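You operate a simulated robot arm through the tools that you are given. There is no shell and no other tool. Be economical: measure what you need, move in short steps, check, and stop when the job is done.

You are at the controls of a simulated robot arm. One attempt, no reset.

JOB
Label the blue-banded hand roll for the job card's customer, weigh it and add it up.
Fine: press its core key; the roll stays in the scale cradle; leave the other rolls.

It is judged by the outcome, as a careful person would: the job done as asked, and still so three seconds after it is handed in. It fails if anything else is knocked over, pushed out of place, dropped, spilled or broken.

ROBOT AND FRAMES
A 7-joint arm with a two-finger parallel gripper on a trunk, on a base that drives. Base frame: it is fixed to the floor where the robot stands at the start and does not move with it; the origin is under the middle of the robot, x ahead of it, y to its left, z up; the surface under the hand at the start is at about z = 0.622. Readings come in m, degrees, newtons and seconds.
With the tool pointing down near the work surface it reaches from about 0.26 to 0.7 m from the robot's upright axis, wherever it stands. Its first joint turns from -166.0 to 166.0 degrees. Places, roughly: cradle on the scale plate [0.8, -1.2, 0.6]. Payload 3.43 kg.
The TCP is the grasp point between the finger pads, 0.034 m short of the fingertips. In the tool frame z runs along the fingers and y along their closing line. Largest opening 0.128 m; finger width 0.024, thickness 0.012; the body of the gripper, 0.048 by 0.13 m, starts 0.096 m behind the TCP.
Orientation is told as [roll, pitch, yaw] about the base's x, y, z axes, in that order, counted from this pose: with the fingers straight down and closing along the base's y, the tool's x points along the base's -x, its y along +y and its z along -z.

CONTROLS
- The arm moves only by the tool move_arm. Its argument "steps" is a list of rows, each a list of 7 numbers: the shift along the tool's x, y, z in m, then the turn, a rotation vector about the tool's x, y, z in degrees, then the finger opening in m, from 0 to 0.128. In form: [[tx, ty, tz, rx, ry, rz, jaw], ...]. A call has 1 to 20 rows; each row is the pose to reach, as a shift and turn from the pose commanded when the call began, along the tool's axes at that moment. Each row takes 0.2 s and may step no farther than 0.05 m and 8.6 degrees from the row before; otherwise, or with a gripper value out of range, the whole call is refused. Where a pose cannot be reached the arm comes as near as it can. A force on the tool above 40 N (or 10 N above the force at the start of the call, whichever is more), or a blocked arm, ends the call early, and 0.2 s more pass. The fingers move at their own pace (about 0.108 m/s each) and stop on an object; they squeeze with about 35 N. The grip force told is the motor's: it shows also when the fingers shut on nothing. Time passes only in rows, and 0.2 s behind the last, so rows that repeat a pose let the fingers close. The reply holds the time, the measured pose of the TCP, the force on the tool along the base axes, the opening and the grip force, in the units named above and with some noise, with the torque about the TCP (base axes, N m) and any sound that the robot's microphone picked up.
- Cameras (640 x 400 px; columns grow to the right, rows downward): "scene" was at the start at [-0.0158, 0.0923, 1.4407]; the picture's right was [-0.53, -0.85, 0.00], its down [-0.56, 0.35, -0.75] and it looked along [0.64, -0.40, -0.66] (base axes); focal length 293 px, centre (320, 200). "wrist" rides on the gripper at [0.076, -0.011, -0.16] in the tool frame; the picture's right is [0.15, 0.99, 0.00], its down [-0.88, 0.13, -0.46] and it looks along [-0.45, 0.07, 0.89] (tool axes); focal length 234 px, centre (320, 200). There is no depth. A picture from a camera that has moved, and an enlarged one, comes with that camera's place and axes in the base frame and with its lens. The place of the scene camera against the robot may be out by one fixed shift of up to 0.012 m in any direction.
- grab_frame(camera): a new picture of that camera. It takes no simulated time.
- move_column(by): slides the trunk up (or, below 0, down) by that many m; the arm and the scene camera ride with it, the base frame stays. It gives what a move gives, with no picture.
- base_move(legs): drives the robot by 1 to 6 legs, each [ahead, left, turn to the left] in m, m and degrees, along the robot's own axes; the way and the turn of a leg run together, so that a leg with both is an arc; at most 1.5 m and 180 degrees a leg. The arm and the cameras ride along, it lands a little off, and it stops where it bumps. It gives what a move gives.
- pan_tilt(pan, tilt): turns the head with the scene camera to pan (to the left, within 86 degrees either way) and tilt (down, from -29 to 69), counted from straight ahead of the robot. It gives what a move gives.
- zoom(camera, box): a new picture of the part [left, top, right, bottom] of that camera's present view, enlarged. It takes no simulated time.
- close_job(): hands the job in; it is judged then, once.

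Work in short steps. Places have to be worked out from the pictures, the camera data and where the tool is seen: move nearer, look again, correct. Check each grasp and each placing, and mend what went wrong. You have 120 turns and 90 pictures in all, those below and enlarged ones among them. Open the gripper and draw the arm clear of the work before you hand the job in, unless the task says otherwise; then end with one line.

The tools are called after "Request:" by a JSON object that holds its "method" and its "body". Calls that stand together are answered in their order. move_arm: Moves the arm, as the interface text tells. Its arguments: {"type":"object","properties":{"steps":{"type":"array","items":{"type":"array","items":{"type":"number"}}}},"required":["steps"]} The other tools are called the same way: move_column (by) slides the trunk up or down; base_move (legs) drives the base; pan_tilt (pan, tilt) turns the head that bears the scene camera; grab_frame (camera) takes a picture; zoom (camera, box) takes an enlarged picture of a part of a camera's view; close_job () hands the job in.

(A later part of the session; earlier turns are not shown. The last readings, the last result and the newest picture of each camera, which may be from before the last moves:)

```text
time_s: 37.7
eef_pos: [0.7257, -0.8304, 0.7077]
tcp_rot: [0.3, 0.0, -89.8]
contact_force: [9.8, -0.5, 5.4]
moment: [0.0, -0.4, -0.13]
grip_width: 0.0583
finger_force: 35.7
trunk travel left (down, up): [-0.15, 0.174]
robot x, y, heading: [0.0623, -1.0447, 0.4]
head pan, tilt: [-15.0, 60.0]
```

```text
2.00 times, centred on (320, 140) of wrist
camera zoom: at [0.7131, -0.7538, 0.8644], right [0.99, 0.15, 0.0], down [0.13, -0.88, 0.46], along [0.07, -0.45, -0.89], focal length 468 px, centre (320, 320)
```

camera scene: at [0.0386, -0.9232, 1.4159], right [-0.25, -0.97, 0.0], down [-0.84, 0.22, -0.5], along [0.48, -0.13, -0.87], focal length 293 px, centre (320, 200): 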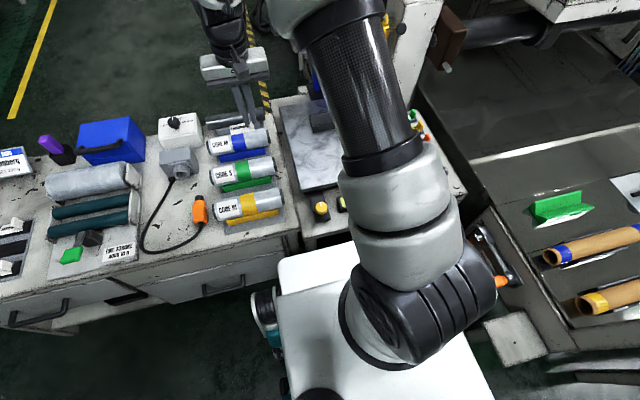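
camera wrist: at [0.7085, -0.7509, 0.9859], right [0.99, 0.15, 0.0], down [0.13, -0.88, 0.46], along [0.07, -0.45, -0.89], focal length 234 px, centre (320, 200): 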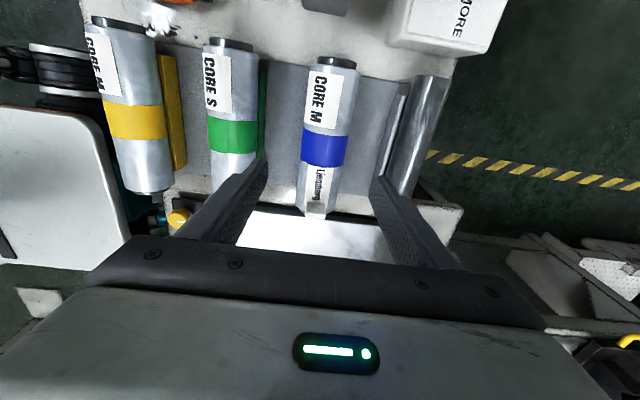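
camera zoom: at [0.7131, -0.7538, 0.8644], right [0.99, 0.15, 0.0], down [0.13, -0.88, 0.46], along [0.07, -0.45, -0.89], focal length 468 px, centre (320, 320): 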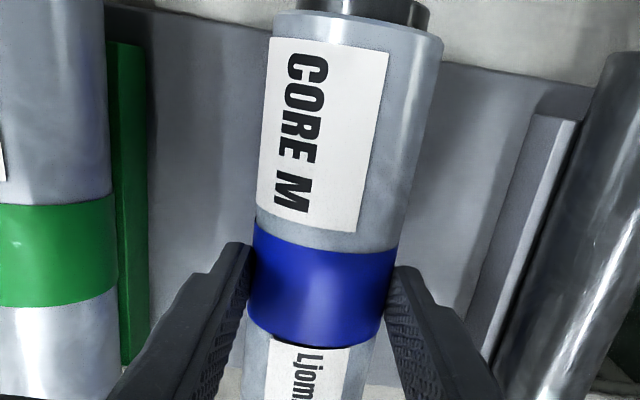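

Gripped at 58 mm. Lift slowly and check for slip.

Request:
{"method": "move_arm", "body": {"steps": [[0, 0, -0.005, 0, 0, 0, 0.03], [0, 0, -0.02, 0, 0, 0, 0.03], [0, 0, -0.05, 0, 0, 0, 0.03], [0, 0, -0.09, 0, 0, 0, 0.03], [0, 0, -0.12, 0, 0, 0, 0.03]]}}

Request:
{"method": "grab_frame", "body": {"camera": "wrist"}}

Request:
{"method": "zoom", "body": {"camera": "scene", "box": [180, 40, 340, 180]}}

```text
time_s: 38.9
eef_pos: [0.725, -0.8272, 0.8257]
tcp_rot: [-0.1, 0.1, -89.8]
contact_force: [-0.3, -1.2, -3.1]
moment: [-0.01, 0.07, 0.0]
grip_width: 0.0586
finger_force: 35.0
trunk travel left (down, up): [-0.15, 0.174]
robot x, y, heading: [0.0598, -1.0396, 0.4]
head pan, tilt: [-15.0, 60.0]
```

```text
47 pictures are left
camera wrist: at [0.7137, -0.751, 0.984], right [0.99, 0.15, 0.0], down [0.13, -0.88, 0.46], along [0.07, -0.45, -0.89], focal length 234 px, centre (320, 200)
```

wrist: 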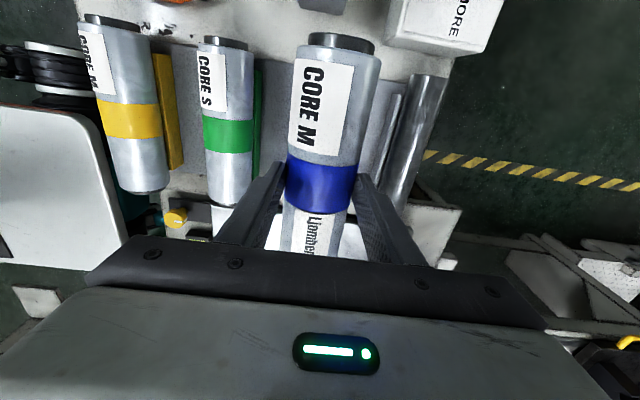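

```text
2.86 times, centred on (260, 110) of scene
camera zoom: at [0.039, -0.9231, 1.4159], right [-0.25, -0.97, 0.0], down [-0.84, 0.22, -0.5], along [0.48, -0.13, -0.87], focal length 836 px, centre (491, 457)
```

zoom: 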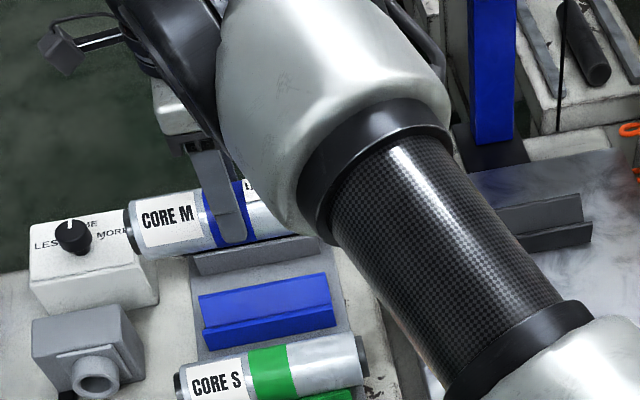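

Roll held level, weight ≈3 N. I'll creep the base forward 3 cm and then move toward the scale for a look at the cradle.

Request:
{"method": "base_move", "body": {"legs": [[0.03, 0, 0]]}}

Request:
{"method": "move_arm", "body": {"steps": [[0.04, 0, -0.02, 0, 0, 0, 0.03], [0.08, 0, -0.04, 0, 0, 0, 0.03]]}}

Request:
{"method": "grab_frame", "body": {"camera": "wrist"}}

```text
time_s: 39.8
eef_pos: [0.7396, -0.8255, 0.8246]
tcp_rot: [-0.2, -0.1, -89.7]
contact_force: [-0.3, 0.1, -2.9]
moment: [0.02, 0.03, 0.0]
grip_width: 0.0583
finger_force: 34.7
trunk travel left (down, up): [-0.15, 0.174]
robot x, y, heading: [0.0789, -1.0421, 0.9]
head pan, tilt: [-15.0, 60.0]
stopped in leg 1: the robot was blocked; the commanded pose is now the measured one
```

```text
time_s: 40.4
eef_pos: [0.738, -0.7422, 0.8629]
tcp_rot: [-0.2, -0.1, -89.7]
contact_force: [-1.1, -0.9, -2.3]
moment: [0.02, 0.0, -0.01]
grip_width: 0.0586
finger_force: 34.8
trunk travel left (down, up): [-0.15, 0.174]
robot x, y, heading: [0.0762, -1.0437, 0.7]
head pan, tilt: [-15.0, 60.0]
```

```text
45 pictures are left
camera wrist: at [0.7258, -0.6671, 1.0209], right [0.99, 0.15, 0.0], down [0.14, -0.88, 0.46], along [0.07, -0.45, -0.89], focal length 234 px, centre (320, 200)
```

wrist: 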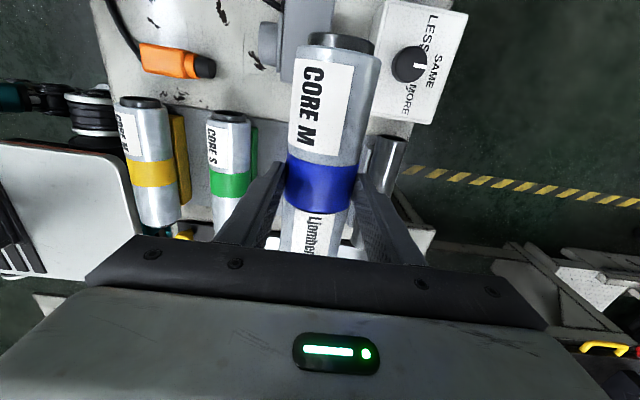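

Base touched the bench at x≈0.077; that is as far as it goes. I went the wrong way in y, so move toward -y now (tool -x).

Request:
{"method": "move_arm", "body": {"steps": [[-0.05, 0, 0, 0, 0, 0, 0.03], [-0.1, 0, 0, 0, 0, 0, 0.03], [-0.15, 0, 0, 0, 0, 0, 0.03], [-0.2, 0, 0, 0, 0, 0, 0.03], [-0.25, 0, 0, 0, 0, 0, 0.03]]}}

Request:
{"method": "grab_frame", "body": {"camera": "wrist"}}

Request:
{"method": "grab_frame", "body": {"camera": "scene"}}

```text
time_s: 41.6
eef_pos: [0.7429, -0.9942, 0.8647]
tcp_rot: [-0.1, 0.0, -89.6]
contact_force: [0.1, 0.2, -2.4]
moment: [-0.06, 0.0, 0.03]
grip_width: 0.0586
finger_force: 35.2
trunk travel left (down, up): [-0.15, 0.174]
robot x, y, heading: [0.0797, -1.0437, 0.7]
head pan, tilt: [-15.0, 60.0]
```

```text
44 pictures are left
camera wrist: at [0.7309, -0.9183, 1.0231], right [0.99, 0.15, 0.0], down [0.14, -0.88, 0.46], along [0.07, -0.45, -0.89], focal length 234 px, centre (320, 200)
```

wrist: 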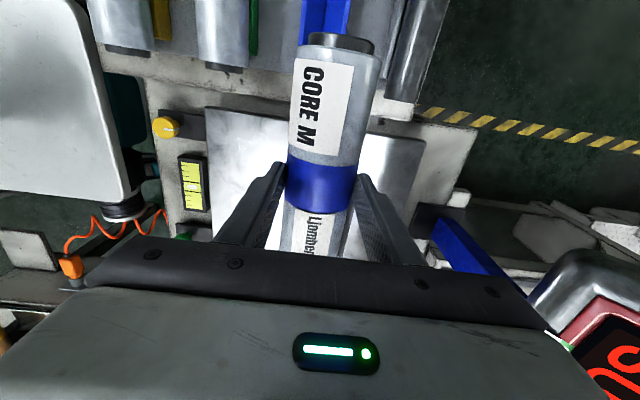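

```text
43 pictures are left
camera scene: at [0.0544, -0.9241, 1.4159], right [-0.25, -0.97, 0.0], down [-0.84, 0.22, -0.5], along [0.48, -0.12, -0.87], focal length 293 px, centre (320, 200)
```

scene: 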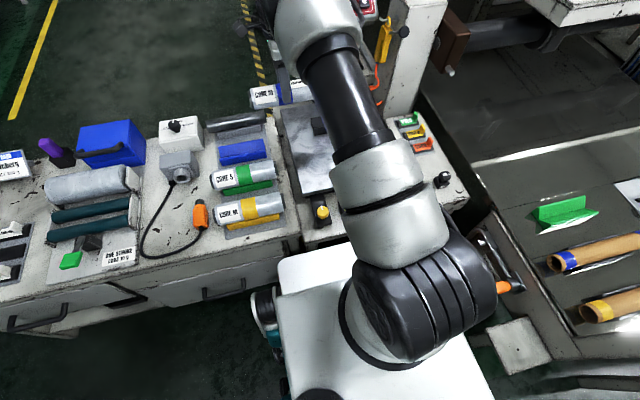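

Cradle hidden from the wrist; zoom the scene view where it peeks out left of the arm.

Request:
{"method": "zoom", "body": {"camera": "scene", "box": [240, 70, 360, 200]}}

```text
3.08 times, centred on (300, 135) of scene
camera zoom: at [0.0544, -0.9241, 1.4159], right [-0.25, -0.97, 0.0], down [-0.84, 0.22, -0.5], along [0.48, -0.12, -0.87], focal length 900 px, centre (382, 400)
```

zoom: 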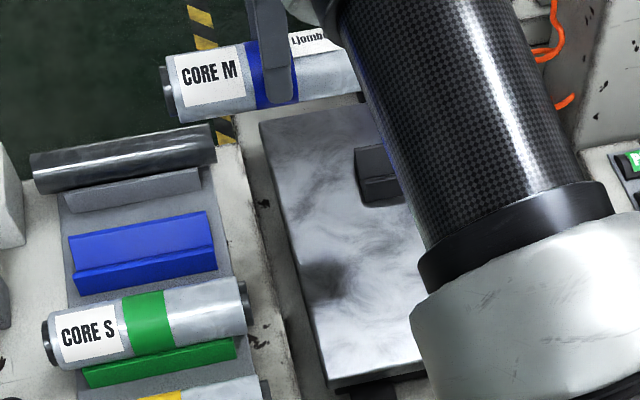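

I'll swing the roll back to the left so that the scene camera can see the whole cradle, and measure it.

Request:
{"method": "move_arm", "body": {"steps": [[0.05, 0, -0.01, 0, 0, 0, 0.03], [0.1, 0, -0.02, 0, 0, 0, 0.03], [0.15, 0, -0.03, 0, 0, 0, 0.03], [0.2, 0.0, -0.03, 0, 0, 0, 0.03], [0.25, 0, -0.03, 0, 0, 0, 0.03], [0.3, 0, -0.03, 0, 0, 0, 0.03], [0.34, 0, -0.03, 0, 0, 0, 0.03]]}}

Request:
{"method": "zoom", "body": {"camera": "scene", "box": [260, 60, 420, 180]}}

```text
refused: row 1 steps farther than a row can; nothing moved
```

```text
3.33 times, centred on (340, 120) of scene
camera zoom: at [0.0544, -0.9241, 1.4159], right [-0.25, -0.97, 0.0], down [-0.84, 0.22, -0.5], along [0.48, -0.12, -0.87], focal length 975 px, centre (253, 467)
```

zoom: 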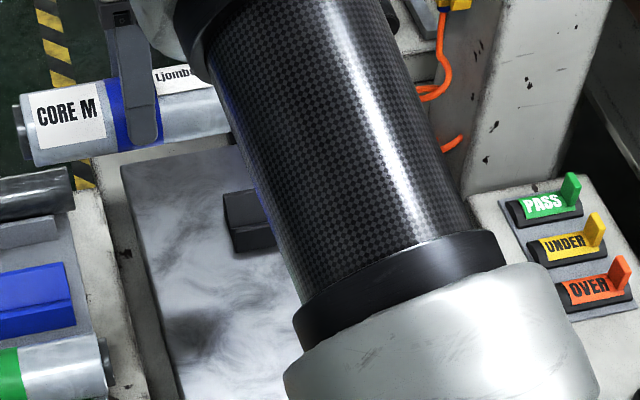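

Row step slightly too long; redo with smaller steps.

Request:
{"method": "move_arm", "body": {"steps": [[0.045, 0, -0.01, 0, 0, 0, 0.03], [0.09, 0, -0.02, 0, 0, 0, 0.03], [0.135, 0, -0.03, 0, 0, 0, 0.03], [0.18, 0.0, -0.03, 0, 0, 0, 0.03], [0.225, 0, -0.03, 0, 0, 0, 0.03], [0.27, 0, -0.03, 0, 0, 0, 0.03], [0.315, 0, -0.03, 0, 0, 0, 0.03]]}}

Request:
{"method": "zoom", "body": {"camera": "scene", "box": [260, 60, 420, 180]}}

```text
time_s: 43.2
eef_pos: [0.7227, -0.7038, 0.8923]
tcp_rot: [-0.3, -0.2, -89.9]
contact_force: [0.4, -0.6, -2.7]
moment: [0.07, 0.03, 0.01]
grip_width: 0.0583
finger_force: 35.3
out of reach, approached as far as the arm can: row 6, 7
trunk travel left (down, up): [-0.15, 0.174]
robot x, y, heading: [0.0769, -1.0443, 0.4]
head pan, tilt: [-15.0, 60.0]
```

```text
3.33 times, centred on (340, 120) of scene
camera zoom: at [0.0557, -0.9244, 1.4159], right [-0.25, -0.97, 0.0], down [-0.84, 0.22, -0.5], along [0.48, -0.12, -0.87], focal length 975 px, centre (253, 467)
```

zoom: 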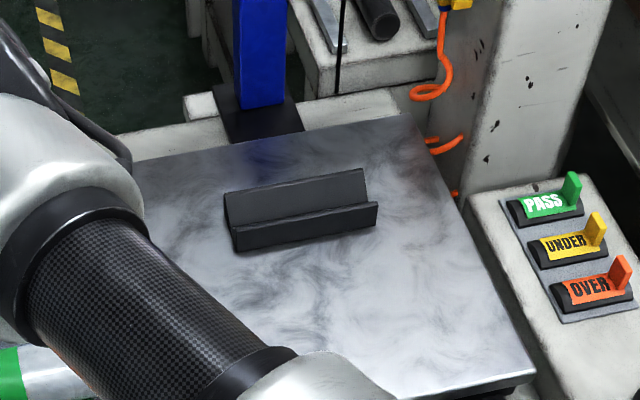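

Cradle measured: centre ≈(0.774, -1.148), top ≈0.68, along y. I'll carry the roll above it, staying at z≈0.86.

Request:
{"method": "move_arm", "body": {"steps": [[-0.045, 0, 0, 0, 0, 0, 0.03], [-0.09, 0, 0, 0, 0, 0, 0.03], [-0.135, 0, 0, 0, 0, 0, 0.03], [-0.18, 0.005, 0, 0, 0, 0, 0.03], [-0.225, 0.01, 0.01, 0, 0, 0, 0.03], [-0.27, 0.015, 0.02, 0, 0, 0, 0.03], [-0.315, 0.02, 0.02, 0, 0, 0, 0.03], [-0.36, 0.025, 0.02, 0, 0, 0, 0.03], [-0.405, 0.03, 0.02, 0, 0, 0, 0.03], [-0.435, 0.03, 0.02, 0, 0, 0, 0.03]]}}

Request:
{"method": "zoom", "body": {"camera": "scene", "box": [260, 40, 440, 180]}}

Request:
{"method": "grab_frame", "body": {"camera": "wrist"}}

```text
time_s: 45.4
eef_pos: [0.8005, -1.1427, 0.877]
tcp_rot: [-0.2, -0.1, -89.6]
contact_force: [-0.6, 0.5, -2.7]
moment: [-0.07, -0.04, 0.02]
grip_width: 0.0582
finger_force: 35.9
out of reach, approached as far as the arm can: row 1, 2, 3, 4, 5, 6, 7, 8, 9, 10
trunk travel left (down, up): [-0.15, 0.174]
robot x, y, heading: [0.0784, -1.0423, 0.4]
head pan, tilt: [-15.0, 60.0]
```

```text
2.86 times, centred on (350, 110) of scene
camera zoom: at [0.0545, -0.9243, 1.416], right [-0.25, -0.97, 0.0], down [-0.84, 0.22, -0.5], along [0.48, -0.12, -0.87], focal length 836 px, centre (234, 457)
```

zoom: 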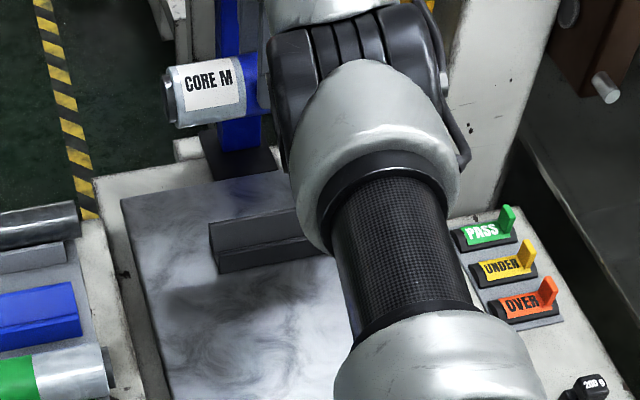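

```text
38 pictures are left
camera wrist: at [0.7893, -1.066, 1.0354], right [0.99, 0.15, 0.0], down [0.14, -0.88, 0.46], along [0.07, -0.45, -0.89], focal length 234 px, centre (320, 200)
```

wrist: 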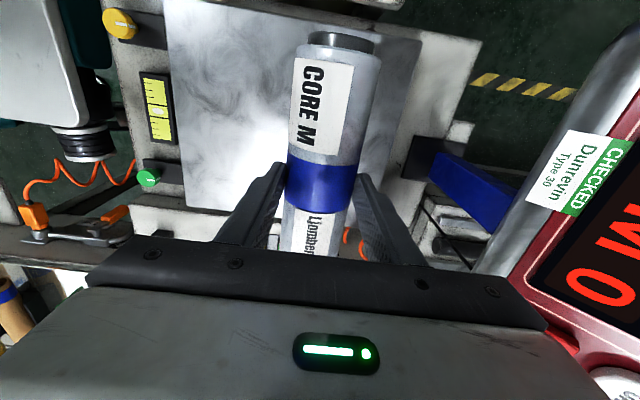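

Now at x=0.80; pull back to x≈0.774, y≈-1.157 and lower to 0.78, then check.

Request:
{"method": "move_arm", "body": {"steps": [[-0.007, -0.013, 0.0, 0, 0, 0, 0.03], [-0.014, -0.0265, 0.02, 0, 0, 0, 0.03], [-0.014, -0.0265, 0.06, 0, 0, 0, 0.03], [-0.014, -0.0265, 0.095, 0, 0, 0, 0.03]]}}

Request:
{"method": "zoom", "body": {"camera": "scene", "box": [260, 60, 420, 180]}}

Request:
{"method": "grab_frame", "body": {"camera": "wrist"}}

```text
time_s: 46.4
eef_pos: [0.7976, -1.1585, 0.7796]
tcp_rot: [-0.1, -0.1, -89.7]
contact_force: [-0.1, 0.0, -3.2]
moment: [-0.01, -0.02, -0.01]
grip_width: 0.0585
finger_force: 35.0
out of reach, approached as far as the arm can: row 1, 2, 3, 4
trunk travel left (down, up): [-0.15, 0.174]
robot x, y, heading: [0.0787, -1.0425, 0.8]
head pan, tilt: [-15.0, 60.0]
```

```text
3.33 times, centred on (340, 120) of scene
camera zoom: at [0.0545, -0.9244, 1.416], right [-0.25, -0.97, 0.0], down [-0.84, 0.22, -0.5], along [0.48, -0.12, -0.87], focal length 975 px, centre (253, 467)
```

zoom: 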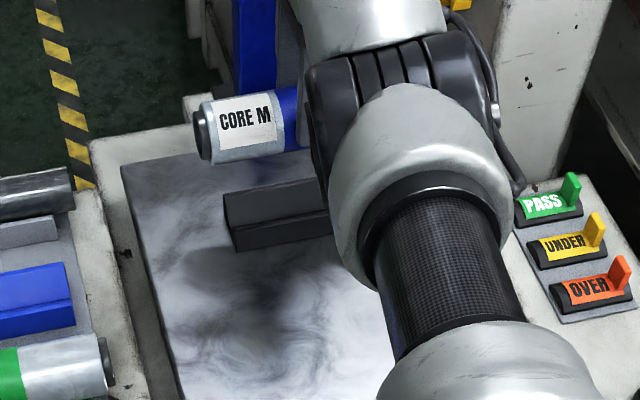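

```text
36 pictures are left
camera wrist: at [0.7858, -1.0835, 0.9376], right [0.99, 0.15, 0.0], down [0.14, -0.88, 0.46], along [0.07, -0.45, -0.89], focal length 234 px, centre (320, 200)
```

wrist: 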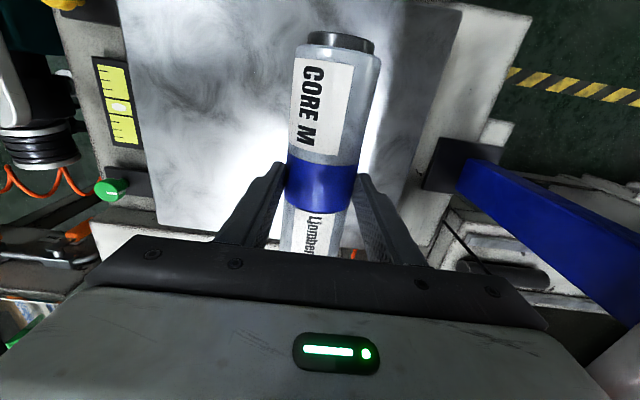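

The commanded pose lies beyond reach, so x stayed 0.798. Pull back further in x.

Request:
{"method": "move_arm", "body": {"steps": [[0, -0.025, 0, 0, 0, 0, 0.03], [0, -0.04, 0, 0, 0, 0, 0.03]]}}

```text
time_s: 47.0
eef_pos: [0.7955, -1.1663, 0.7776]
tcp_rot: [-0.2, -0.1, -89.8]
contact_force: [0.0, 0.3, -2.9]
moment: [-0.03, 0.0, 0.02]
grip_width: 0.0585
finger_force: 35.2
out of reach, approached as far as the arm can: row 1, 2
trunk travel left (down, up): [-0.15, 0.174]
robot x, y, heading: [0.0779, -1.0434, 0.6]
head pan, tilt: [-15.0, 60.0]
```

Request:
{"method": "move_arm", "body": {"steps": [[0, -0.02, 0, 0, 0, 0, 0.03], [0, -0.03, 0, 0, 0, 0, 0.03]]}}

```text
time_s: 47.6
eef_pos: [0.7942, -1.1712, 0.7756]
tcp_rot: [-0.2, 0.0, -89.7]
contact_force: [-0.5, 0.0, -2.9]
moment: [-0.01, -0.01, 0.0]
grip_width: 0.0583
finger_force: 34.8
out of reach, approached as far as the arm can: row 1, 2
trunk travel left (down, up): [-0.15, 0.174]
robot x, y, heading: [0.0736, -1.0401, 0.6]
head pan, tilt: [-15.0, 60.0]
```

The arm seems stuck at full stretch. I'll instead back the base 2 cm (bringing the roll to x≈0.775) and nudge 1.3 cm left.

Request:
{"method": "base_move", "body": {"legs": [[-0.025, 0.012, 0]]}}

Request:
{"method": "move_arm", "body": {"steps": [[0, 0, -0.01, 0, 0, 0, 0.03]]}}

```text
time_s: 48.5
eef_pos: [0.7691, -1.1595, 0.7766]
tcp_rot: [-0.1, 0.0, -89.7]
contact_force: [-0.4, 0.1, -2.8]
moment: [0.01, 0.03, 0.0]
grip_width: 0.0584
finger_force: 34.9
trunk travel left (down, up): [-0.15, 0.174]
robot x, y, heading: [0.0543, -1.0325, 0.3]
head pan, tilt: [-15.0, 60.0]
```

```text
time_s: 48.9
eef_pos: [0.7698, -1.1585, 0.7865]
tcp_rot: [-0.3, 0.0, -89.7]
contact_force: [-0.8, -0.5, -3.3]
moment: [0.0, 0.0, -0.04]
grip_width: 0.0586
finger_force: 35.1
trunk travel left (down, up): [-0.15, 0.174]
robot x, y, heading: [0.0543, -1.0312, 0.7]
head pan, tilt: [-15.0, 60.0]
```

Arm responds normally again; roll is at about (0.770, -1.152). Check alignment with the cradle.

Request:
{"method": "zoom", "body": {"camera": "scene", "box": [260, 60, 420, 180]}}

Request:
{"method": "zoom", "body": {"camera": "wrist", "box": [200, 20, 440, 240]}}

```text
3.33 times, centred on (340, 120) of scene
camera zoom: at [0.029, -0.9127, 1.416], right [-0.25, -0.97, 0.0], down [-0.84, 0.22, -0.5], along [0.48, -0.12, -0.87], focal length 975 px, centre (253, 467)
```

zoom: 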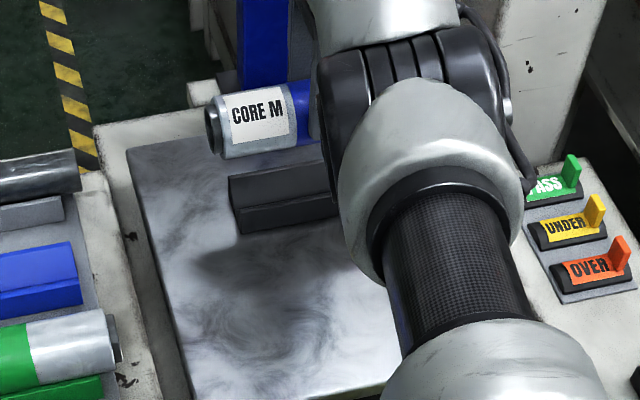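

```text
1.82 times, centred on (320, 130) of wrist
camera zoom: at [0.7585, -1.0836, 0.9441], right [0.99, 0.15, -0.01], down [0.14, -0.88, 0.46], along [0.06, -0.45, -0.89], focal length 426 px, centre (320, 327)
```

zoom: 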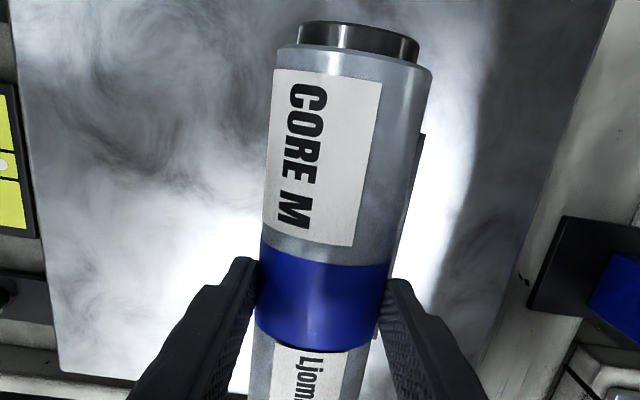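

Re-triangulating with both cameras, the plate is lower (z≈0.60) and the cradle centre is near (0.805, -1.16), top ≈0.64. I need more reach: shift the base right to be square on, then lower the trunk.

Request:
{"method": "move_arm", "body": {"steps": [[0.04, -0.005, 0, 0, 0, 0, 0.03], [0.08, -0.01, 0, 0, 0, 0, 0.03], [0.12, -0.015, 0, 0, 0, 0, 0.03]]}}

Request:
{"method": "base_move", "body": {"legs": [[0, -0.13, 0], [0.045, 0, 0]]}}

```text
time_s: 49.6
eef_pos: [0.7799, -1.0433, 0.7836]
tcp_rot: [-0.4, -0.1, -89.7]
contact_force: [0.8, 0.2, -2.4]
moment: [0.01, 0.0, -0.05]
grip_width: 0.0582
finger_force: 34.9
out of reach, approached as far as the arm can: row 1, 2, 3
trunk travel left (down, up): [-0.15, 0.174]
robot x, y, heading: [0.0563, -1.0299, 0.6]
head pan, tilt: [-15.0, 60.0]
```

```text
time_s: 51.5
eef_pos: [0.7821, -1.1623, 0.7818]
tcp_rot: [-0.6, -0.1, -89.9]
contact_force: [0.0, -0.5, -2.6]
moment: [-0.03, -0.01, 0.01]
grip_width: 0.0582
finger_force: 35.3
trunk travel left (down, up): [-0.15, 0.174]
robot x, y, heading: [0.0547, -1.1492, 0.5]
head pan, tilt: [-15.0, 60.0]
stopped in leg 1: the robot was blocked; the commanded pose is now the measured one
```

Base bumped lightly on the right; back off 1 cm left, then creep forward toward the bench.

Request:
{"method": "base_move", "body": {"legs": [[0, 0.012, 0], [0.022, 0, 0]]}}

Request:
{"method": "pan_tilt", "body": {"pan": -50, "tilt": 60}}

Request:
{"method": "grab_frame", "body": {"camera": "scene"}}

```text
time_s: 52.7
eef_pos: [0.8034, -1.1501, 0.784]
tcp_rot: [-0.4, -0.1, -89.9]
contact_force: [0.1, 0.5, -3.1]
moment: [0.03, -0.02, -0.01]
grip_width: 0.0584
finger_force: 35.2
trunk travel left (down, up): [-0.15, 0.174]
robot x, y, heading: [0.0755, -1.1407, 0.4]
head pan, tilt: [-15.0, 60.0]
```

```text
time_s: 53.7
eef_pos: [0.804, -1.1494, 0.7841]
tcp_rot: [-0.4, -0.1, -90.0]
contact_force: [0.2, -0.3, -2.4]
moment: [0.02, -0.03, 0.01]
grip_width: 0.0586
finger_force: 34.9
trunk travel left (down, up): [-0.15, 0.174]
robot x, y, heading: [0.0728, -1.1341, 0.3]
head pan, tilt: [-50.0, 60.0]
```

```text
33 pictures are left
camera scene: at [0.0311, -1.0497, 1.416], right [-0.76, -0.65, 0.0], down [-0.56, 0.66, -0.5], along [0.32, -0.38, -0.87], focal length 293 px, centre (320, 200)
```

scene: 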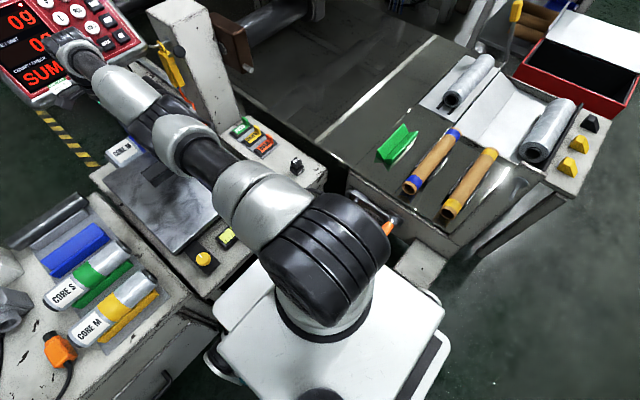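

Robot is just short of a small step on the right; fine. The roll is now above the cradle at (0.804, -1.150); lower the trunk 6 cm and look.

Request:
{"method": "move_column", "body": {"by": -0.06}}

Request:
{"method": "zoom", "body": {"camera": "wrist", "box": [200, 20, 440, 240]}}

Request:
{"method": "zoom", "body": {"camera": "scene", "box": [80, 100, 220, 220]}}

```text
time_s: 54.7
eef_pos: [0.8043, -1.1496, 0.7244]
tcp_rot: [-0.3, 0.0, -90.0]
contact_force: [-0.1, -0.2, -3.1]
moment: [-0.02, 0.0, -0.01]
grip_width: 0.0583
finger_force: 35.1
trunk travel left (down, up): [-0.09, 0.234]
robot x, y, heading: [0.0764, -1.1311, 0.6]
head pan, tilt: [-50.0, 60.0]
```

```text
1.82 times, centred on (320, 130) of wrist
camera zoom: at [0.7928, -1.0735, 0.8815], right [0.99, 0.15, -0.01], down [0.13, -0.88, 0.46], along [0.06, -0.45, -0.89], focal length 426 px, centre (320, 327)
```

zoom: 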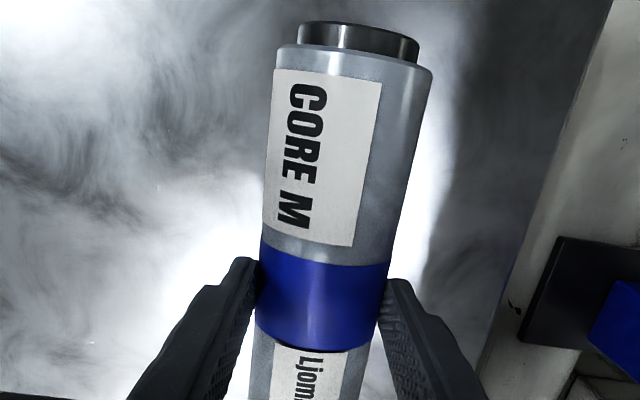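

```text
3.33 times, centred on (150, 160) of scene
camera zoom: at [0.031, -1.0498, 1.356], right [-0.76, -0.65, 0.0], down [-0.56, 0.66, -0.5], along [0.32, -0.38, -0.87], focal length 975 px, centre (887, 333)
```

zoom: 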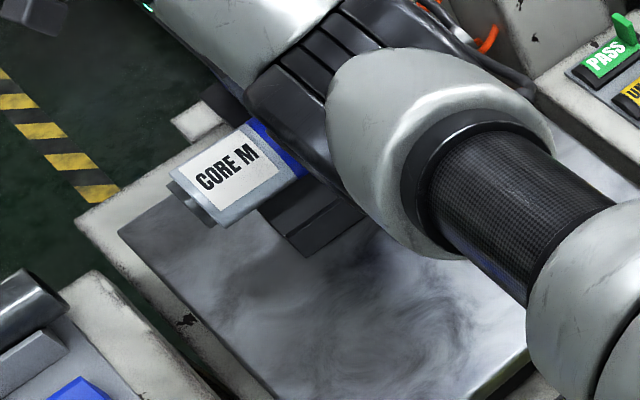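

Cradle entirely hidden directly beneath the roll and its front edge triangulates to x≈0.779 — aligned. Lower further 3 cm and watch force.

Request:
{"method": "move_column", "body": {"by": -0.03}}

Request:
{"method": "zoom", "body": {"camera": "scene", "box": [80, 80, 200, 200]}}

```text
time_s: 55.4
eef_pos: [0.8033, -1.1488, 0.6933]
tcp_rot: [-0.5, -0.1, -89.9]
contact_force: [-0.2, -0.3, -2.7]
moment: [0.04, -0.02, 0.01]
grip_width: 0.0585
finger_force: 34.4
trunk travel left (down, up): [-0.06, 0.264]
robot x, y, heading: [0.0742, -1.1338, 0.2]
head pan, tilt: [-50.0, 60.0]
```

```text
3.33 times, centred on (140, 140) of scene
camera zoom: at [0.031, -1.0498, 1.326], right [-0.76, -0.65, 0.0], down [-0.56, 0.66, -0.5], along [0.32, -0.38, -0.87], focal length 975 px, centre (920, 400)
```

zoom: 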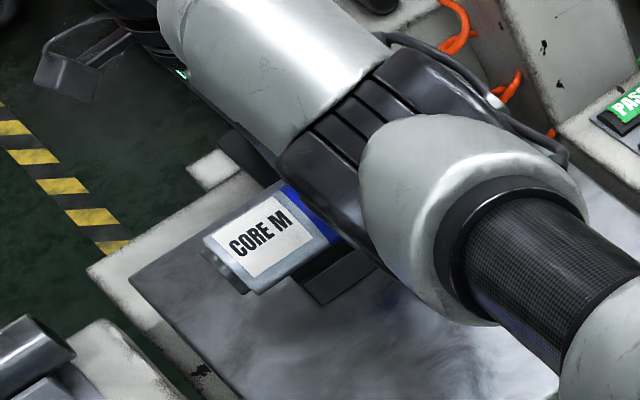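

Nearly in; lower in small steps until the contact force rises.

Request:
{"method": "move_column", "body": {"by": -0.008}}

Request:
{"method": "move_column", "body": {"by": -0.005}}

```text
time_s: 56.0
eef_pos: [0.8036, -1.1496, 0.6854]
tcp_rot: [-0.4, -0.1, -90.0]
contact_force: [-0.5, 0.1, -2.4]
moment: [-0.01, -0.02, -0.01]
grip_width: 0.0583
finger_force: 35.1
trunk travel left (down, up): [-0.052, 0.272]
robot x, y, heading: [0.0742, -1.1383, 0.4]
head pan, tilt: [-50.0, 60.0]
```

```text
time_s: 56.5
eef_pos: [0.8023, -1.1493, 0.6848]
tcp_rot: [-0.3, -0.1, -89.9]
contact_force: [-10.3, -0.7, 17.6]
moment: [0.3, 0.09, 0.23]
grip_width: 0.0587
finger_force: 34.5
trunk travel left (down, up): [-0.047, 0.277]
robot x, y, heading: [0.075, -1.1326, 0.4]
head pan, tilt: [-50.0, 60.0]
```

Contact exactly where predicted (0.685). Open the fingers and let the roll settle.

Request:
{"method": "move_arm", "body": {"steps": [[0, 0, 0, 0, 0, 0, 0.062], [0, 0, 0, 0, 0, 0, 0.075], [0, 0, 0, 0, 0, 0, 0.085], [0, 0, 0, 0, 0, 0, 0.085]]}}

Request:
{"method": "grab_frame", "body": {"camera": "wrist"}}

```text
time_s: 57.5
eef_pos: [0.8048, -1.1483, 0.6796]
tcp_rot: [-0.4, -0.1, -89.8]
contact_force: [0.0, 0.2, -0.2]
moment: [0.0, 0.0, 0.0]
grip_width: 0.0852
finger_force: 0.1
trunk travel left (down, up): [-0.047, 0.277]
robot x, y, heading: [0.0739, -1.1356, 0.7]
head pan, tilt: [-50.0, 60.0]
```

```text
29 pictures are left
camera wrist: at [0.7927, -1.0735, 0.8385], right [0.99, 0.15, -0.01], down [0.13, -0.88, 0.46], along [0.06, -0.45, -0.89], focal length 234 px, centre (320, 200)
```

wrist: 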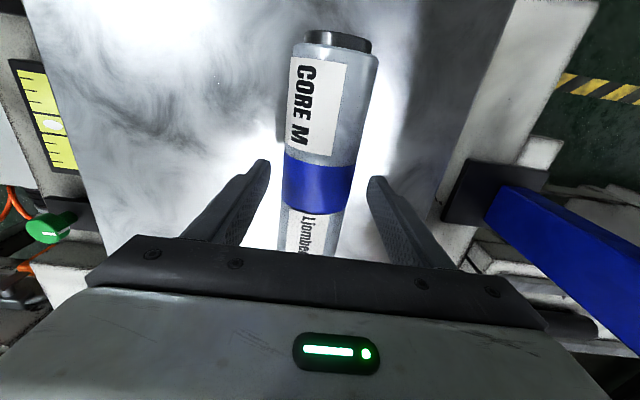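

Released and resting in the cradle. Raise the trunk straight up 12 cm and look at the display and roll.

Request:
{"method": "move_column", "body": {"by": 0.12}}

Request:
{"method": "pan_tilt", "body": {"pan": -12, "tilt": 25}}

Request:
{"method": "grab_frame", "body": {"camera": "scene"}}

```text
time_s: 59.0
eef_pos: [0.8038, -1.1491, 0.8002]
tcp_rot: [-0.3, -0.1, -89.9]
contact_force: [0.4, 0.3, -0.6]
moment: [-0.01, 0.0, 0.03]
grip_width: 0.0848
finger_force: 0.1
trunk travel left (down, up): [-0.167, 0.157]
robot x, y, heading: [0.0761, -1.1304, 0.4]
head pan, tilt: [-50.0, 60.0]
```

```text
time_s: 60.1
eef_pos: [0.8035, -1.1491, 0.8001]
tcp_rot: [-0.4, 0.0, -89.9]
contact_force: [0.0, 0.8, 0.4]
moment: [-0.03, -0.02, -0.03]
grip_width: 0.0849
finger_force: 0.1
trunk travel left (down, up): [-0.167, 0.157]
robot x, y, heading: [0.0789, -1.1384, 0.6]
head pan, tilt: [-12.0, 25.0]
```

```text
28 pictures are left
camera scene: at [0.0778, -1.0175, 1.483], right [-0.2, -0.98, 0.0], down [-0.41, 0.09, -0.91], along [0.89, -0.18, -0.42], focal length 293 px, centre (320, 200)
```

scene: 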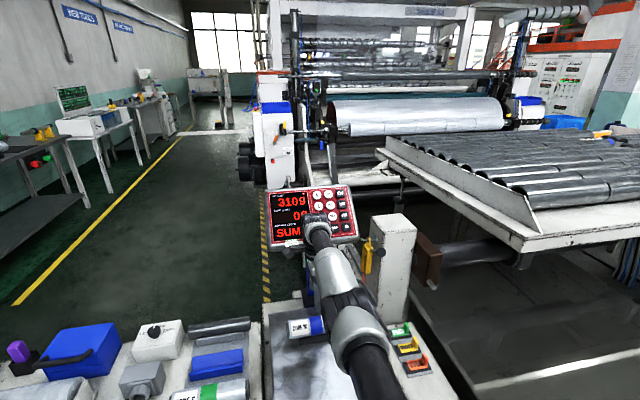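

The scale reads 310 g. Zoom the console to measure key positions.

Request:
{"method": "zoom", "body": {"camera": "scene", "box": [255, 175, 375, 260]}}

```text
4.71 times, centred on (315, 218) of scene
camera zoom: at [0.0778, -1.0175, 1.483], right [-0.2, -0.98, 0.0], down [-0.41, 0.09, -0.91], along [0.89, -0.18, -0.42], focal length 1377 px, centre (344, 118)
```

zoom: 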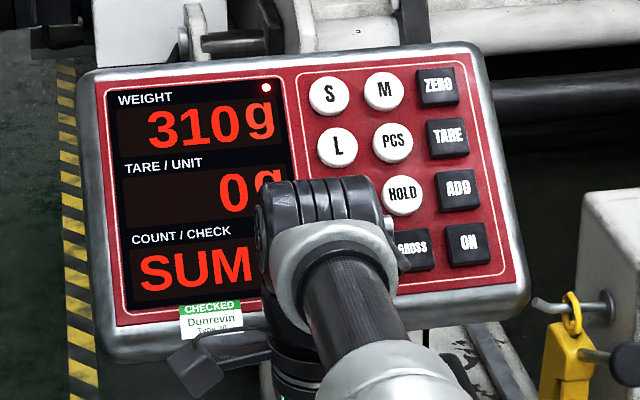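

Triangulated keys: M ≈(1.061,-1.243,1.035), ADD ≈(0.99,-1.287,0.977); panel faces up-and-toward me at ~49°. I'll retreat up and back, closing the fingers, then pitch the tool forward for pressing.

Request:
{"method": "move_arm", "body": {"steps": [[0, -0.025, -0.04, 0, 0, 0, 0.05], [0, -0.05, -0.08, 0, 0, 0, 0.03], [-0.01, -0.075, -0.12, 0, 0, 0, 0.0], [-0.02, -0.1, -0.16, 0, 0, 0, 0.0], [-0.03, -0.125, -0.2, 0, 0, 0, 0.0], [-0.04, -0.155, -0.235, 0, 0, 0, 0]]}}

Request:
{"method": "move_arm", "body": {"steps": [[0, 0, 0, -8, 0, 0, 0], [0, 0, 0, -16, 0, 0, 0], [0, 0, 0, -24, 0, 0, 0], [0, 0, 0, -32, 0, 0, 0], [0, 0, 0, -40, 0, 0, 0], [0, 0, 0, -48, 0, 0, 0], [0, 0, 0, -56, 0, 0, 0], [0, 0, 0, -64, 0, 0, 0]]}}

Request:
{"method": "grab_frame", "body": {"camera": "scene"}}

Request:
{"method": "grab_frame", "body": {"camera": "wrist"}}

```text
time_s: 61.5
eef_pos: [0.7675, -1.2053, 1.0703]
tcp_rot: [-0.6, -0.1, -89.8]
contact_force: [0.5, -0.2, -0.6]
moment: [-0.02, 0.02, 0.0]
grip_width: 0.0002
finger_force: 32.7
out of reach, approached as far as the arm can: row 1, 2, 3, 4, 5, 6
trunk travel left (down, up): [-0.167, 0.157]
robot x, y, heading: [0.0732, -1.1342, 0.6]
head pan, tilt: [-12.0, 25.0]
```

```text
time_s: 63.3
eef_pos: [1.0089, -1.2322, 1.1346]
tcp_rot: [62.8, -0.2, -89.9]
contact_force: [-0.7, 0.3, 1.2]
moment: [-0.01, 0.02, -0.03]
grip_width: 0.0
finger_force: 32.8
out of reach, approached as far as the arm can: row 1, 2, 3, 4, 5, 6, 7, 8
trunk travel left (down, up): [-0.167, 0.157]
robot x, y, heading: [0.0796, -1.1358, 0.6]
head pan, tilt: [-12.0, 25.0]
```

```text
26 pictures are left
camera scene: at [0.0775, -1.0173, 1.483], right [-0.2, -0.98, 0.0], down [-0.41, 0.08, -0.91], along [0.89, -0.18, -0.42], focal length 293 px, centre (320, 200)
```

scene: 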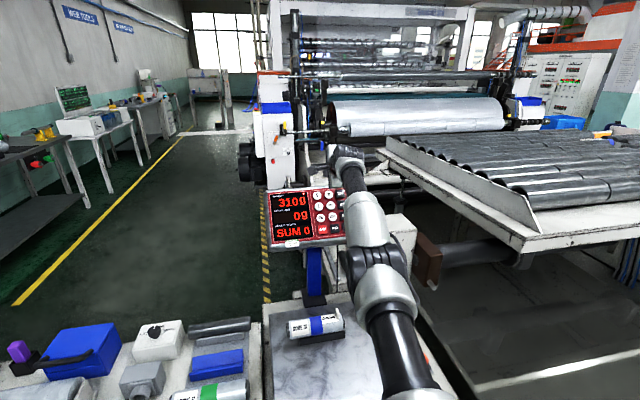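

```text
25 pictures are left
camera wrist: at [0.86, -1.1571, 1.1976], right [0.45, 0.15, 0.88], down [-0.34, -0.88, 0.33], along [0.82, -0.45, -0.35], focal length 234 px, centre (320, 200)
```

wrist: 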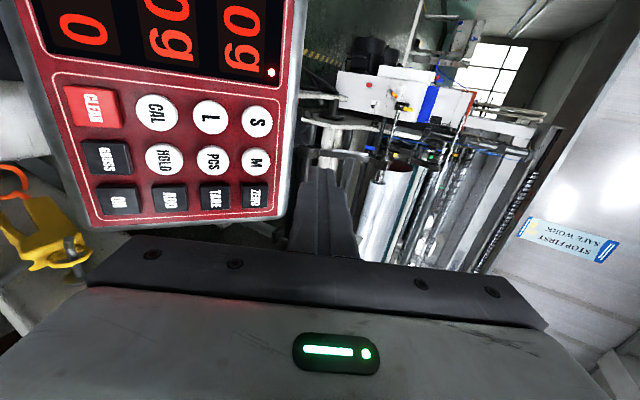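

The arm is at full stretch, tip hovering near (1.04,-1.23,1.12) above the console. I'll back the base 8 cm for safety and test whether the arm can now be bent inward.

Request:
{"method": "base_move", "body": {"legs": [[-0.08, 0, 0]]}}

Request:
{"method": "move_arm", "body": {"steps": [[0, -0.009, -0.018, 0, 0, 0, 0], [0, -0.018, -0.036, 0, 0, 0, 0], [0, -0.027, -0.054, 0, 0, 0, 0]]}}

```text
time_s: 64.3
eef_pos: [0.9294, -1.2317, 1.1352]
tcp_rot: [62.7, -0.1, -89.8]
contact_force: [0.1, -0.8, 0.1]
moment: [0.03, -0.03, 0.01]
grip_width: 0.0001
finger_force: 33.1
trunk travel left (down, up): [-0.167, 0.157]
robot x, y, heading: [-0.0004, -1.1356, 0.5]
head pan, tilt: [-12.0, 25.0]
```

```text
time_s: 65.1
eef_pos: [0.8671, -1.2327, 1.1407]
tcp_rot: [63.0, -0.2, -89.8]
contact_force: [-0.1, 0.8, 0.7]
moment: [-0.02, 0.02, 0.01]
grip_width: 0.0002
finger_force: 33.2
out of reach, approached as far as the arm can: row 1
trunk travel left (down, up): [-0.167, 0.157]
robot x, y, heading: [-0.0022, -1.1373, 0.4]
head pan, tilt: [-12.0, 25.0]
```

The arm bends again. Pitch the tool to about 85° (nearly horizontal) so the tip reaches further, and align y to M (-1.243).

Request:
{"method": "move_arm", "body": {"steps": [[-0.003, 0, 0, -7.5, 0, 0, 0], [-0.007, 0, 0, -15, 0, 0, 0], [-0.01, 0, 0, -22, 0, 0, 0]]}}

Request:
{"method": "zoom", "body": {"camera": "scene", "box": [255, 140, 395, 250]}}

Request:
{"method": "grab_frame", "body": {"camera": "wrist"}}

```text
time_s: 65.9
eef_pos: [0.8683, -1.2432, 1.1377]
tcp_rot: [84.8, -0.2, -89.8]
contact_force: [0.7, -0.8, 0.9]
moment: [0.01, 0.06, -0.05]
grip_width: 0.0
finger_force: 32.7
trunk travel left (down, up): [-0.167, 0.157]
robot x, y, heading: [-0.0004, -1.1354, 0.4]
head pan, tilt: [-12.0, 25.0]
```

```text
3.64 times, centred on (325, 195) of scene
camera zoom: at [-0.001, -1.018, 1.4831], right [-0.2, -0.98, 0.0], down [-0.41, 0.08, -0.91], along [0.89, -0.18, -0.42], focal length 1064 px, centre (302, 218)
```

zoom: 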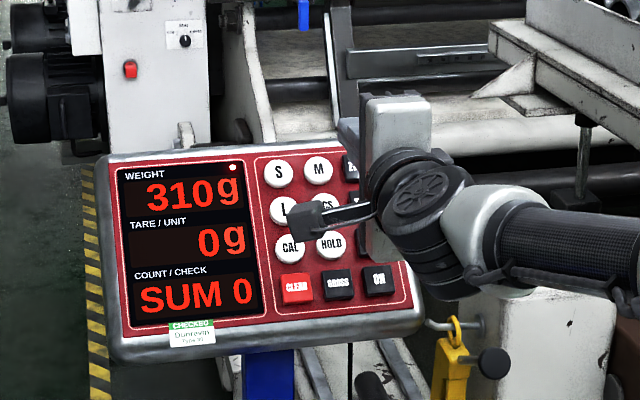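

```text
23 pictures are left
camera wrist: at [0.7082, -1.1681, 1.1394], right [0.09, 0.15, 0.98], down [-0.44, -0.88, 0.17], along [0.89, -0.45, -0.01], focal length 234 px, centre (320, 200)
```

wrist: 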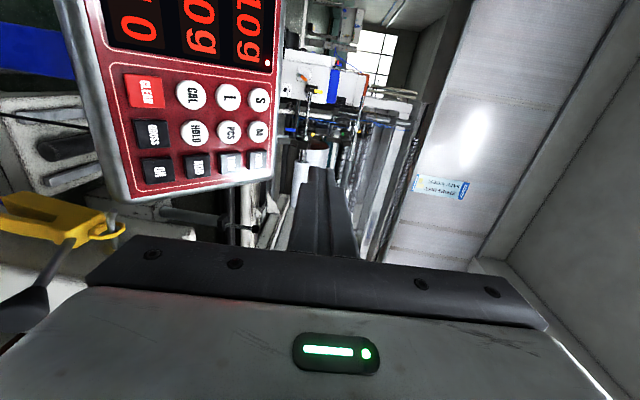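

Wrist triangulation agrees: M ≈(1.061,-1.248,1.03). Extend 8 cm in x while the base is back, checking reach.

Request:
{"method": "move_arm", "body": {"steps": [[-0.002, 0.002, 0.03, 0, 0, 0, 0], [-0.004, 0.004, 0.06, 0, 0, 0, 0], [-0.004, 0.005, 0.08, 0, 0, 0, 0]]}}

```text
time_s: 66.7
eef_pos: [0.9526, -1.2467, 1.1335]
tcp_rot: [84.7, -0.1, -89.8]
contact_force: [-0.7, 1.0, 0.5]
moment: [0.04, 0.02, 0.0]
grip_width: 0.0
finger_force: 33.2
trunk travel left (down, up): [-0.167, 0.157]
robot x, y, heading: [-0.0045, -1.1364, 0.5]
head pan, tilt: [-12.0, 25.0]
```

Good. Now drive ahead 7.3 cm so the tip is above M, then check.

Request:
{"method": "base_move", "body": {"legs": [[0.073, 0, 0]]}}

Request:
{"method": "zoom", "body": {"camera": "scene", "box": [265, 135, 405, 250]}}

Request:
{"method": "zoom", "body": {"camera": "wrist", "box": [100, 0, 400, 240]}}

```text
time_s: 67.8
eef_pos: [1.0234, -1.2447, 1.1317]
tcp_rot: [84.7, -0.1, -89.8]
contact_force: [-0.8, 0.0, 0.1]
moment: [0.01, 0.03, 0.0]
grip_width: 0.0
finger_force: 33.1
trunk travel left (down, up): [-0.167, 0.157]
robot x, y, heading: [0.0697, -1.1416, 0.6]
head pan, tilt: [-12.0, 25.0]
```

```text
3.48 times, centred on (335, 192) of scene
camera zoom: at [0.0711, -1.0175, 1.483], right [-0.2, -0.98, 0.0], down [-0.41, 0.08, -0.91], along [0.89, -0.18, -0.42], focal length 1018 px, centre (268, 226)
```

zoom: 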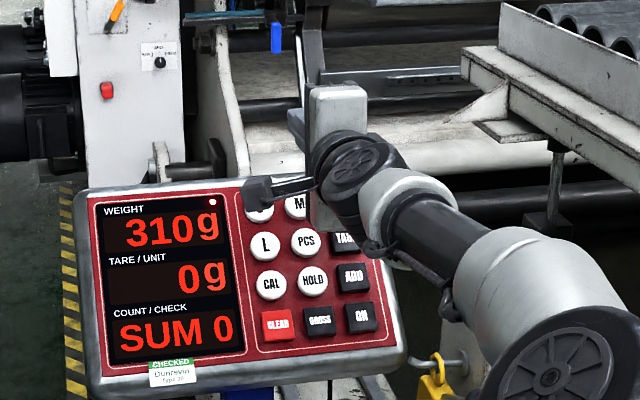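

```text
1.67 times, centred on (250, 120) of wrist
camera zoom: at [0.8626, -1.1705, 1.1344], right [0.09, 0.15, 0.98], down [-0.44, -0.88, 0.17], along [0.89, -0.45, -0.01], focal length 390 px, centre (437, 333)
```

zoom: 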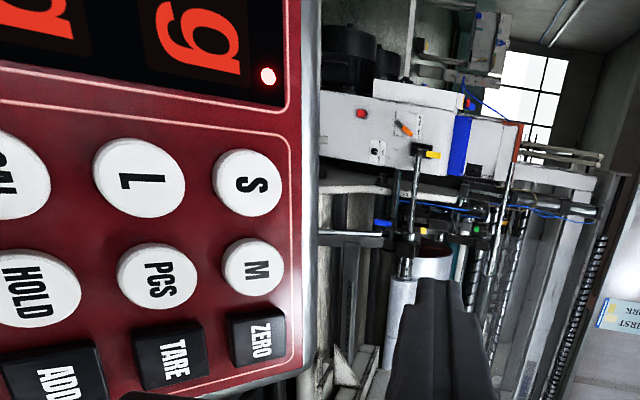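

M refined to (1.063,-1.252,1.025), key ≈35 mm wide. Shift 7 mm in -y, then lower the trunk 8 cm toward it.

Request:
{"method": "move_arm", "body": {"steps": [[-0.007, 0, 0, 0, 0, 0, 0]]}}

Request:
{"method": "move_column", "body": {"by": -0.078}}

Request:
{"method": "zoom", "body": {"camera": "wrist", "box": [150, 40, 400, 240]}}

```text
time_s: 68.2
eef_pos: [1.0234, -1.2527, 1.1321]
tcp_rot: [84.6, -0.1, -89.6]
contact_force: [0.4, -0.3, 0.2]
moment: [-0.01, 0.04, 0.0]
grip_width: 0.0
finger_force: 33.1
trunk travel left (down, up): [-0.167, 0.157]
robot x, y, heading: [0.0724, -1.1358, 0.6]
head pan, tilt: [-12.0, 25.0]
```

```text
time_s: 69.3
eef_pos: [1.0241, -1.2521, 1.0557]
tcp_rot: [84.8, -0.1, -89.7]
contact_force: [-0.2, 0.1, -0.2]
moment: [-0.03, -0.01, 0.01]
grip_width: 0.0003
finger_force: 32.8
trunk travel left (down, up): [-0.089, 0.235]
robot x, y, heading: [0.0716, -1.1341, 0.5]
head pan, tilt: [-12.0, 25.0]
```

```text
2.00 times, centred on (275, 140) of wrist
camera zoom: at [0.8628, -1.1777, 1.0564], right [0.09, 0.15, 0.98], down [-0.44, -0.88, 0.17], along [0.89, -0.45, -0.01], focal length 468 px, centre (410, 320)
```

zoom: 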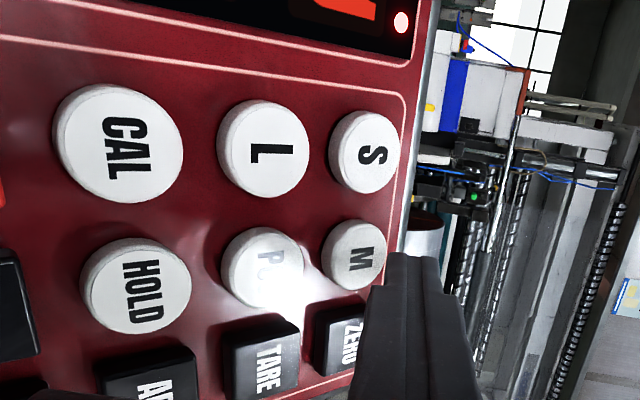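

The tip is just above M. Lower in small steps until contact.

Request:
{"method": "move_column", "body": {"by": -0.014}}

Request:
{"method": "zoom", "body": {"camera": "wrist", "box": [150, 40, 400, 240]}}

```text
time_s: 69.9
eef_pos: [1.0231, -1.2511, 1.0402]
tcp_rot: [84.8, 0.0, -89.9]
contact_force: [0.6, -0.3, 0.8]
moment: [-0.01, 0.04, 0.02]
grip_width: 0.0001
finger_force: 32.8
trunk travel left (down, up): [-0.075, 0.249]
robot x, y, heading: [0.0663, -1.1339, 0.7]
head pan, tilt: [-12.0, 25.0]
```

```text
2.00 times, centred on (275, 140) of wrist
camera zoom: at [0.8628, -1.1777, 1.0423], right [0.09, 0.15, 0.98], down [-0.44, -0.88, 0.17], along [0.89, -0.45, -0.02], focal length 468 px, centre (410, 320)
```

zoom: 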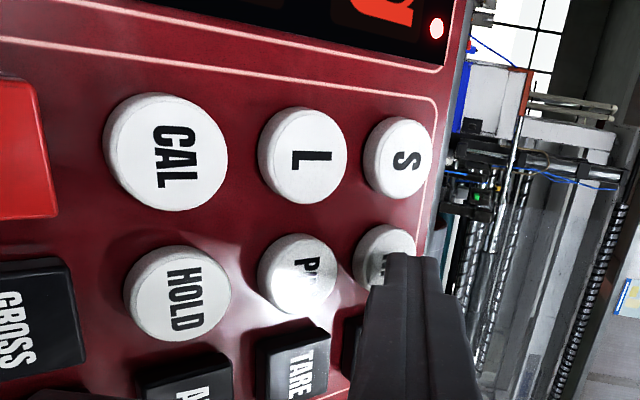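

Request:
{"method": "move_column", "body": {"by": -0.006}}

Request:
{"method": "move_column", "body": {"by": -0.003}}

Request:
{"method": "zoom", "body": {"camera": "scene", "box": [255, 145, 395, 260]}}

```text
time_s: 70.5
eef_pos: [1.0235, -1.2522, 1.0357]
tcp_rot: [84.7, 0.0, -89.8]
contact_force: [-0.4, -0.6, 0.2]
moment: [-0.02, 0.0, -0.02]
grip_width: 0.0
finger_force: 33.0
trunk travel left (down, up): [-0.069, 0.255]
robot x, y, heading: [0.0673, -1.1364, 0.6]
head pan, tilt: [-12.0, 25.0]
```

```text
time_s: 71.0
eef_pos: [1.0234, -1.2517, 1.032]
tcp_rot: [84.6, -0.1, -89.8]
contact_force: [0.4, -1.4, 0.7]
moment: [-0.02, -0.04, 0.03]
grip_width: 0.0
finger_force: 33.1
trunk travel left (down, up): [-0.066, 0.258]
robot x, y, heading: [0.0687, -1.1369, 0.6]
head pan, tilt: [-12.0, 25.0]
```

```text
3.48 times, centred on (325, 202) of scene
camera zoom: at [0.071, -1.0174, 1.382], right [-0.2, -0.98, 0.0], down [-0.41, 0.08, -0.91], along [0.89, -0.18, -0.42], focal length 1018 px, centre (303, 191)
```

zoom: 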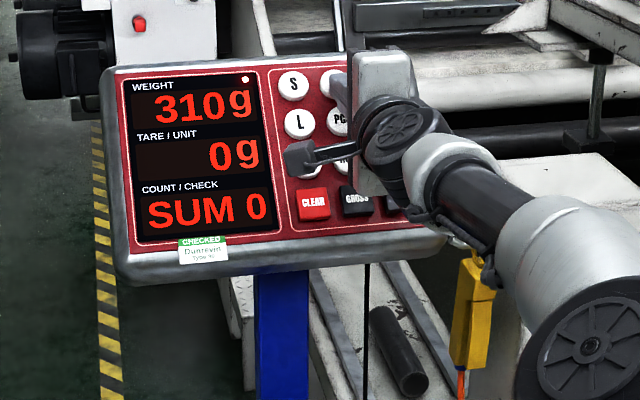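

No contact yet; keep lowering in 3 mm steps.

Request:
{"method": "move_column", "body": {"by": -0.004}}

Request:
{"method": "move_column", "body": {"by": -0.003}}

```text
time_s: 71.5
eef_pos: [1.0223, -1.2526, 1.0292]
tcp_rot: [84.8, -0.1, -89.8]
contact_force: [-0.7, -0.1, 2.8]
moment: [0.0, -0.11, 0.0]
grip_width: 0.0
finger_force: 33.0
trunk travel left (down, up): [-0.062, 0.262]
robot x, y, heading: [0.0712, -1.1386, 0.7]
head pan, tilt: [-12.0, 25.0]
heard: click
```

```text
time_s: 72.0
eef_pos: [1.023, -1.2533, 1.028]
tcp_rot: [85.0, -0.1, -89.9]
contact_force: [-1.8, 0.3, 8.2]
moment: [0.05, -0.25, -0.02]
grip_width: 0.0
finger_force: 32.8
trunk travel left (down, up): [-0.059, 0.265]
robot x, y, heading: [0.0658, -1.138, 0.6]
head pan, tilt: [-12.0, 25.0]
```

Heard a click. Raise the trunk clear of the key and read the display.

Request:
{"method": "move_column", "body": {"by": 0.09}}

Request:
{"method": "zoom", "body": {"camera": "scene", "box": [255, 145, 395, 260]}}

```text
time_s: 73.3
eef_pos: [1.0239, -1.2533, 1.1148]
tcp_rot: [84.7, -0.1, -89.8]
contact_force: [-0.1, 0.4, -0.5]
moment: [0.02, -0.02, -0.02]
grip_width: 0.0002
finger_force: 32.7
trunk travel left (down, up): [-0.149, 0.175]
robot x, y, heading: [0.0665, -1.137, 0.4]
head pan, tilt: [-12.0, 25.0]
```

```text
3.48 times, centred on (325, 202) of scene
camera zoom: at [0.0712, -1.0175, 1.4649], right [-0.2, -0.98, 0.0], down [-0.41, 0.08, -0.91], along [0.89, -0.18, -0.42], focal length 1018 px, centre (303, 191)
```

zoom: 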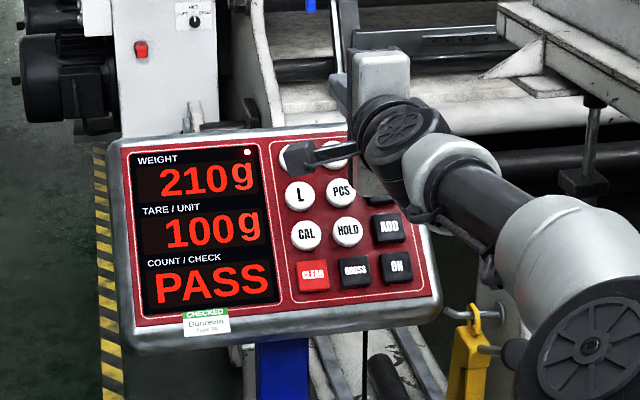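

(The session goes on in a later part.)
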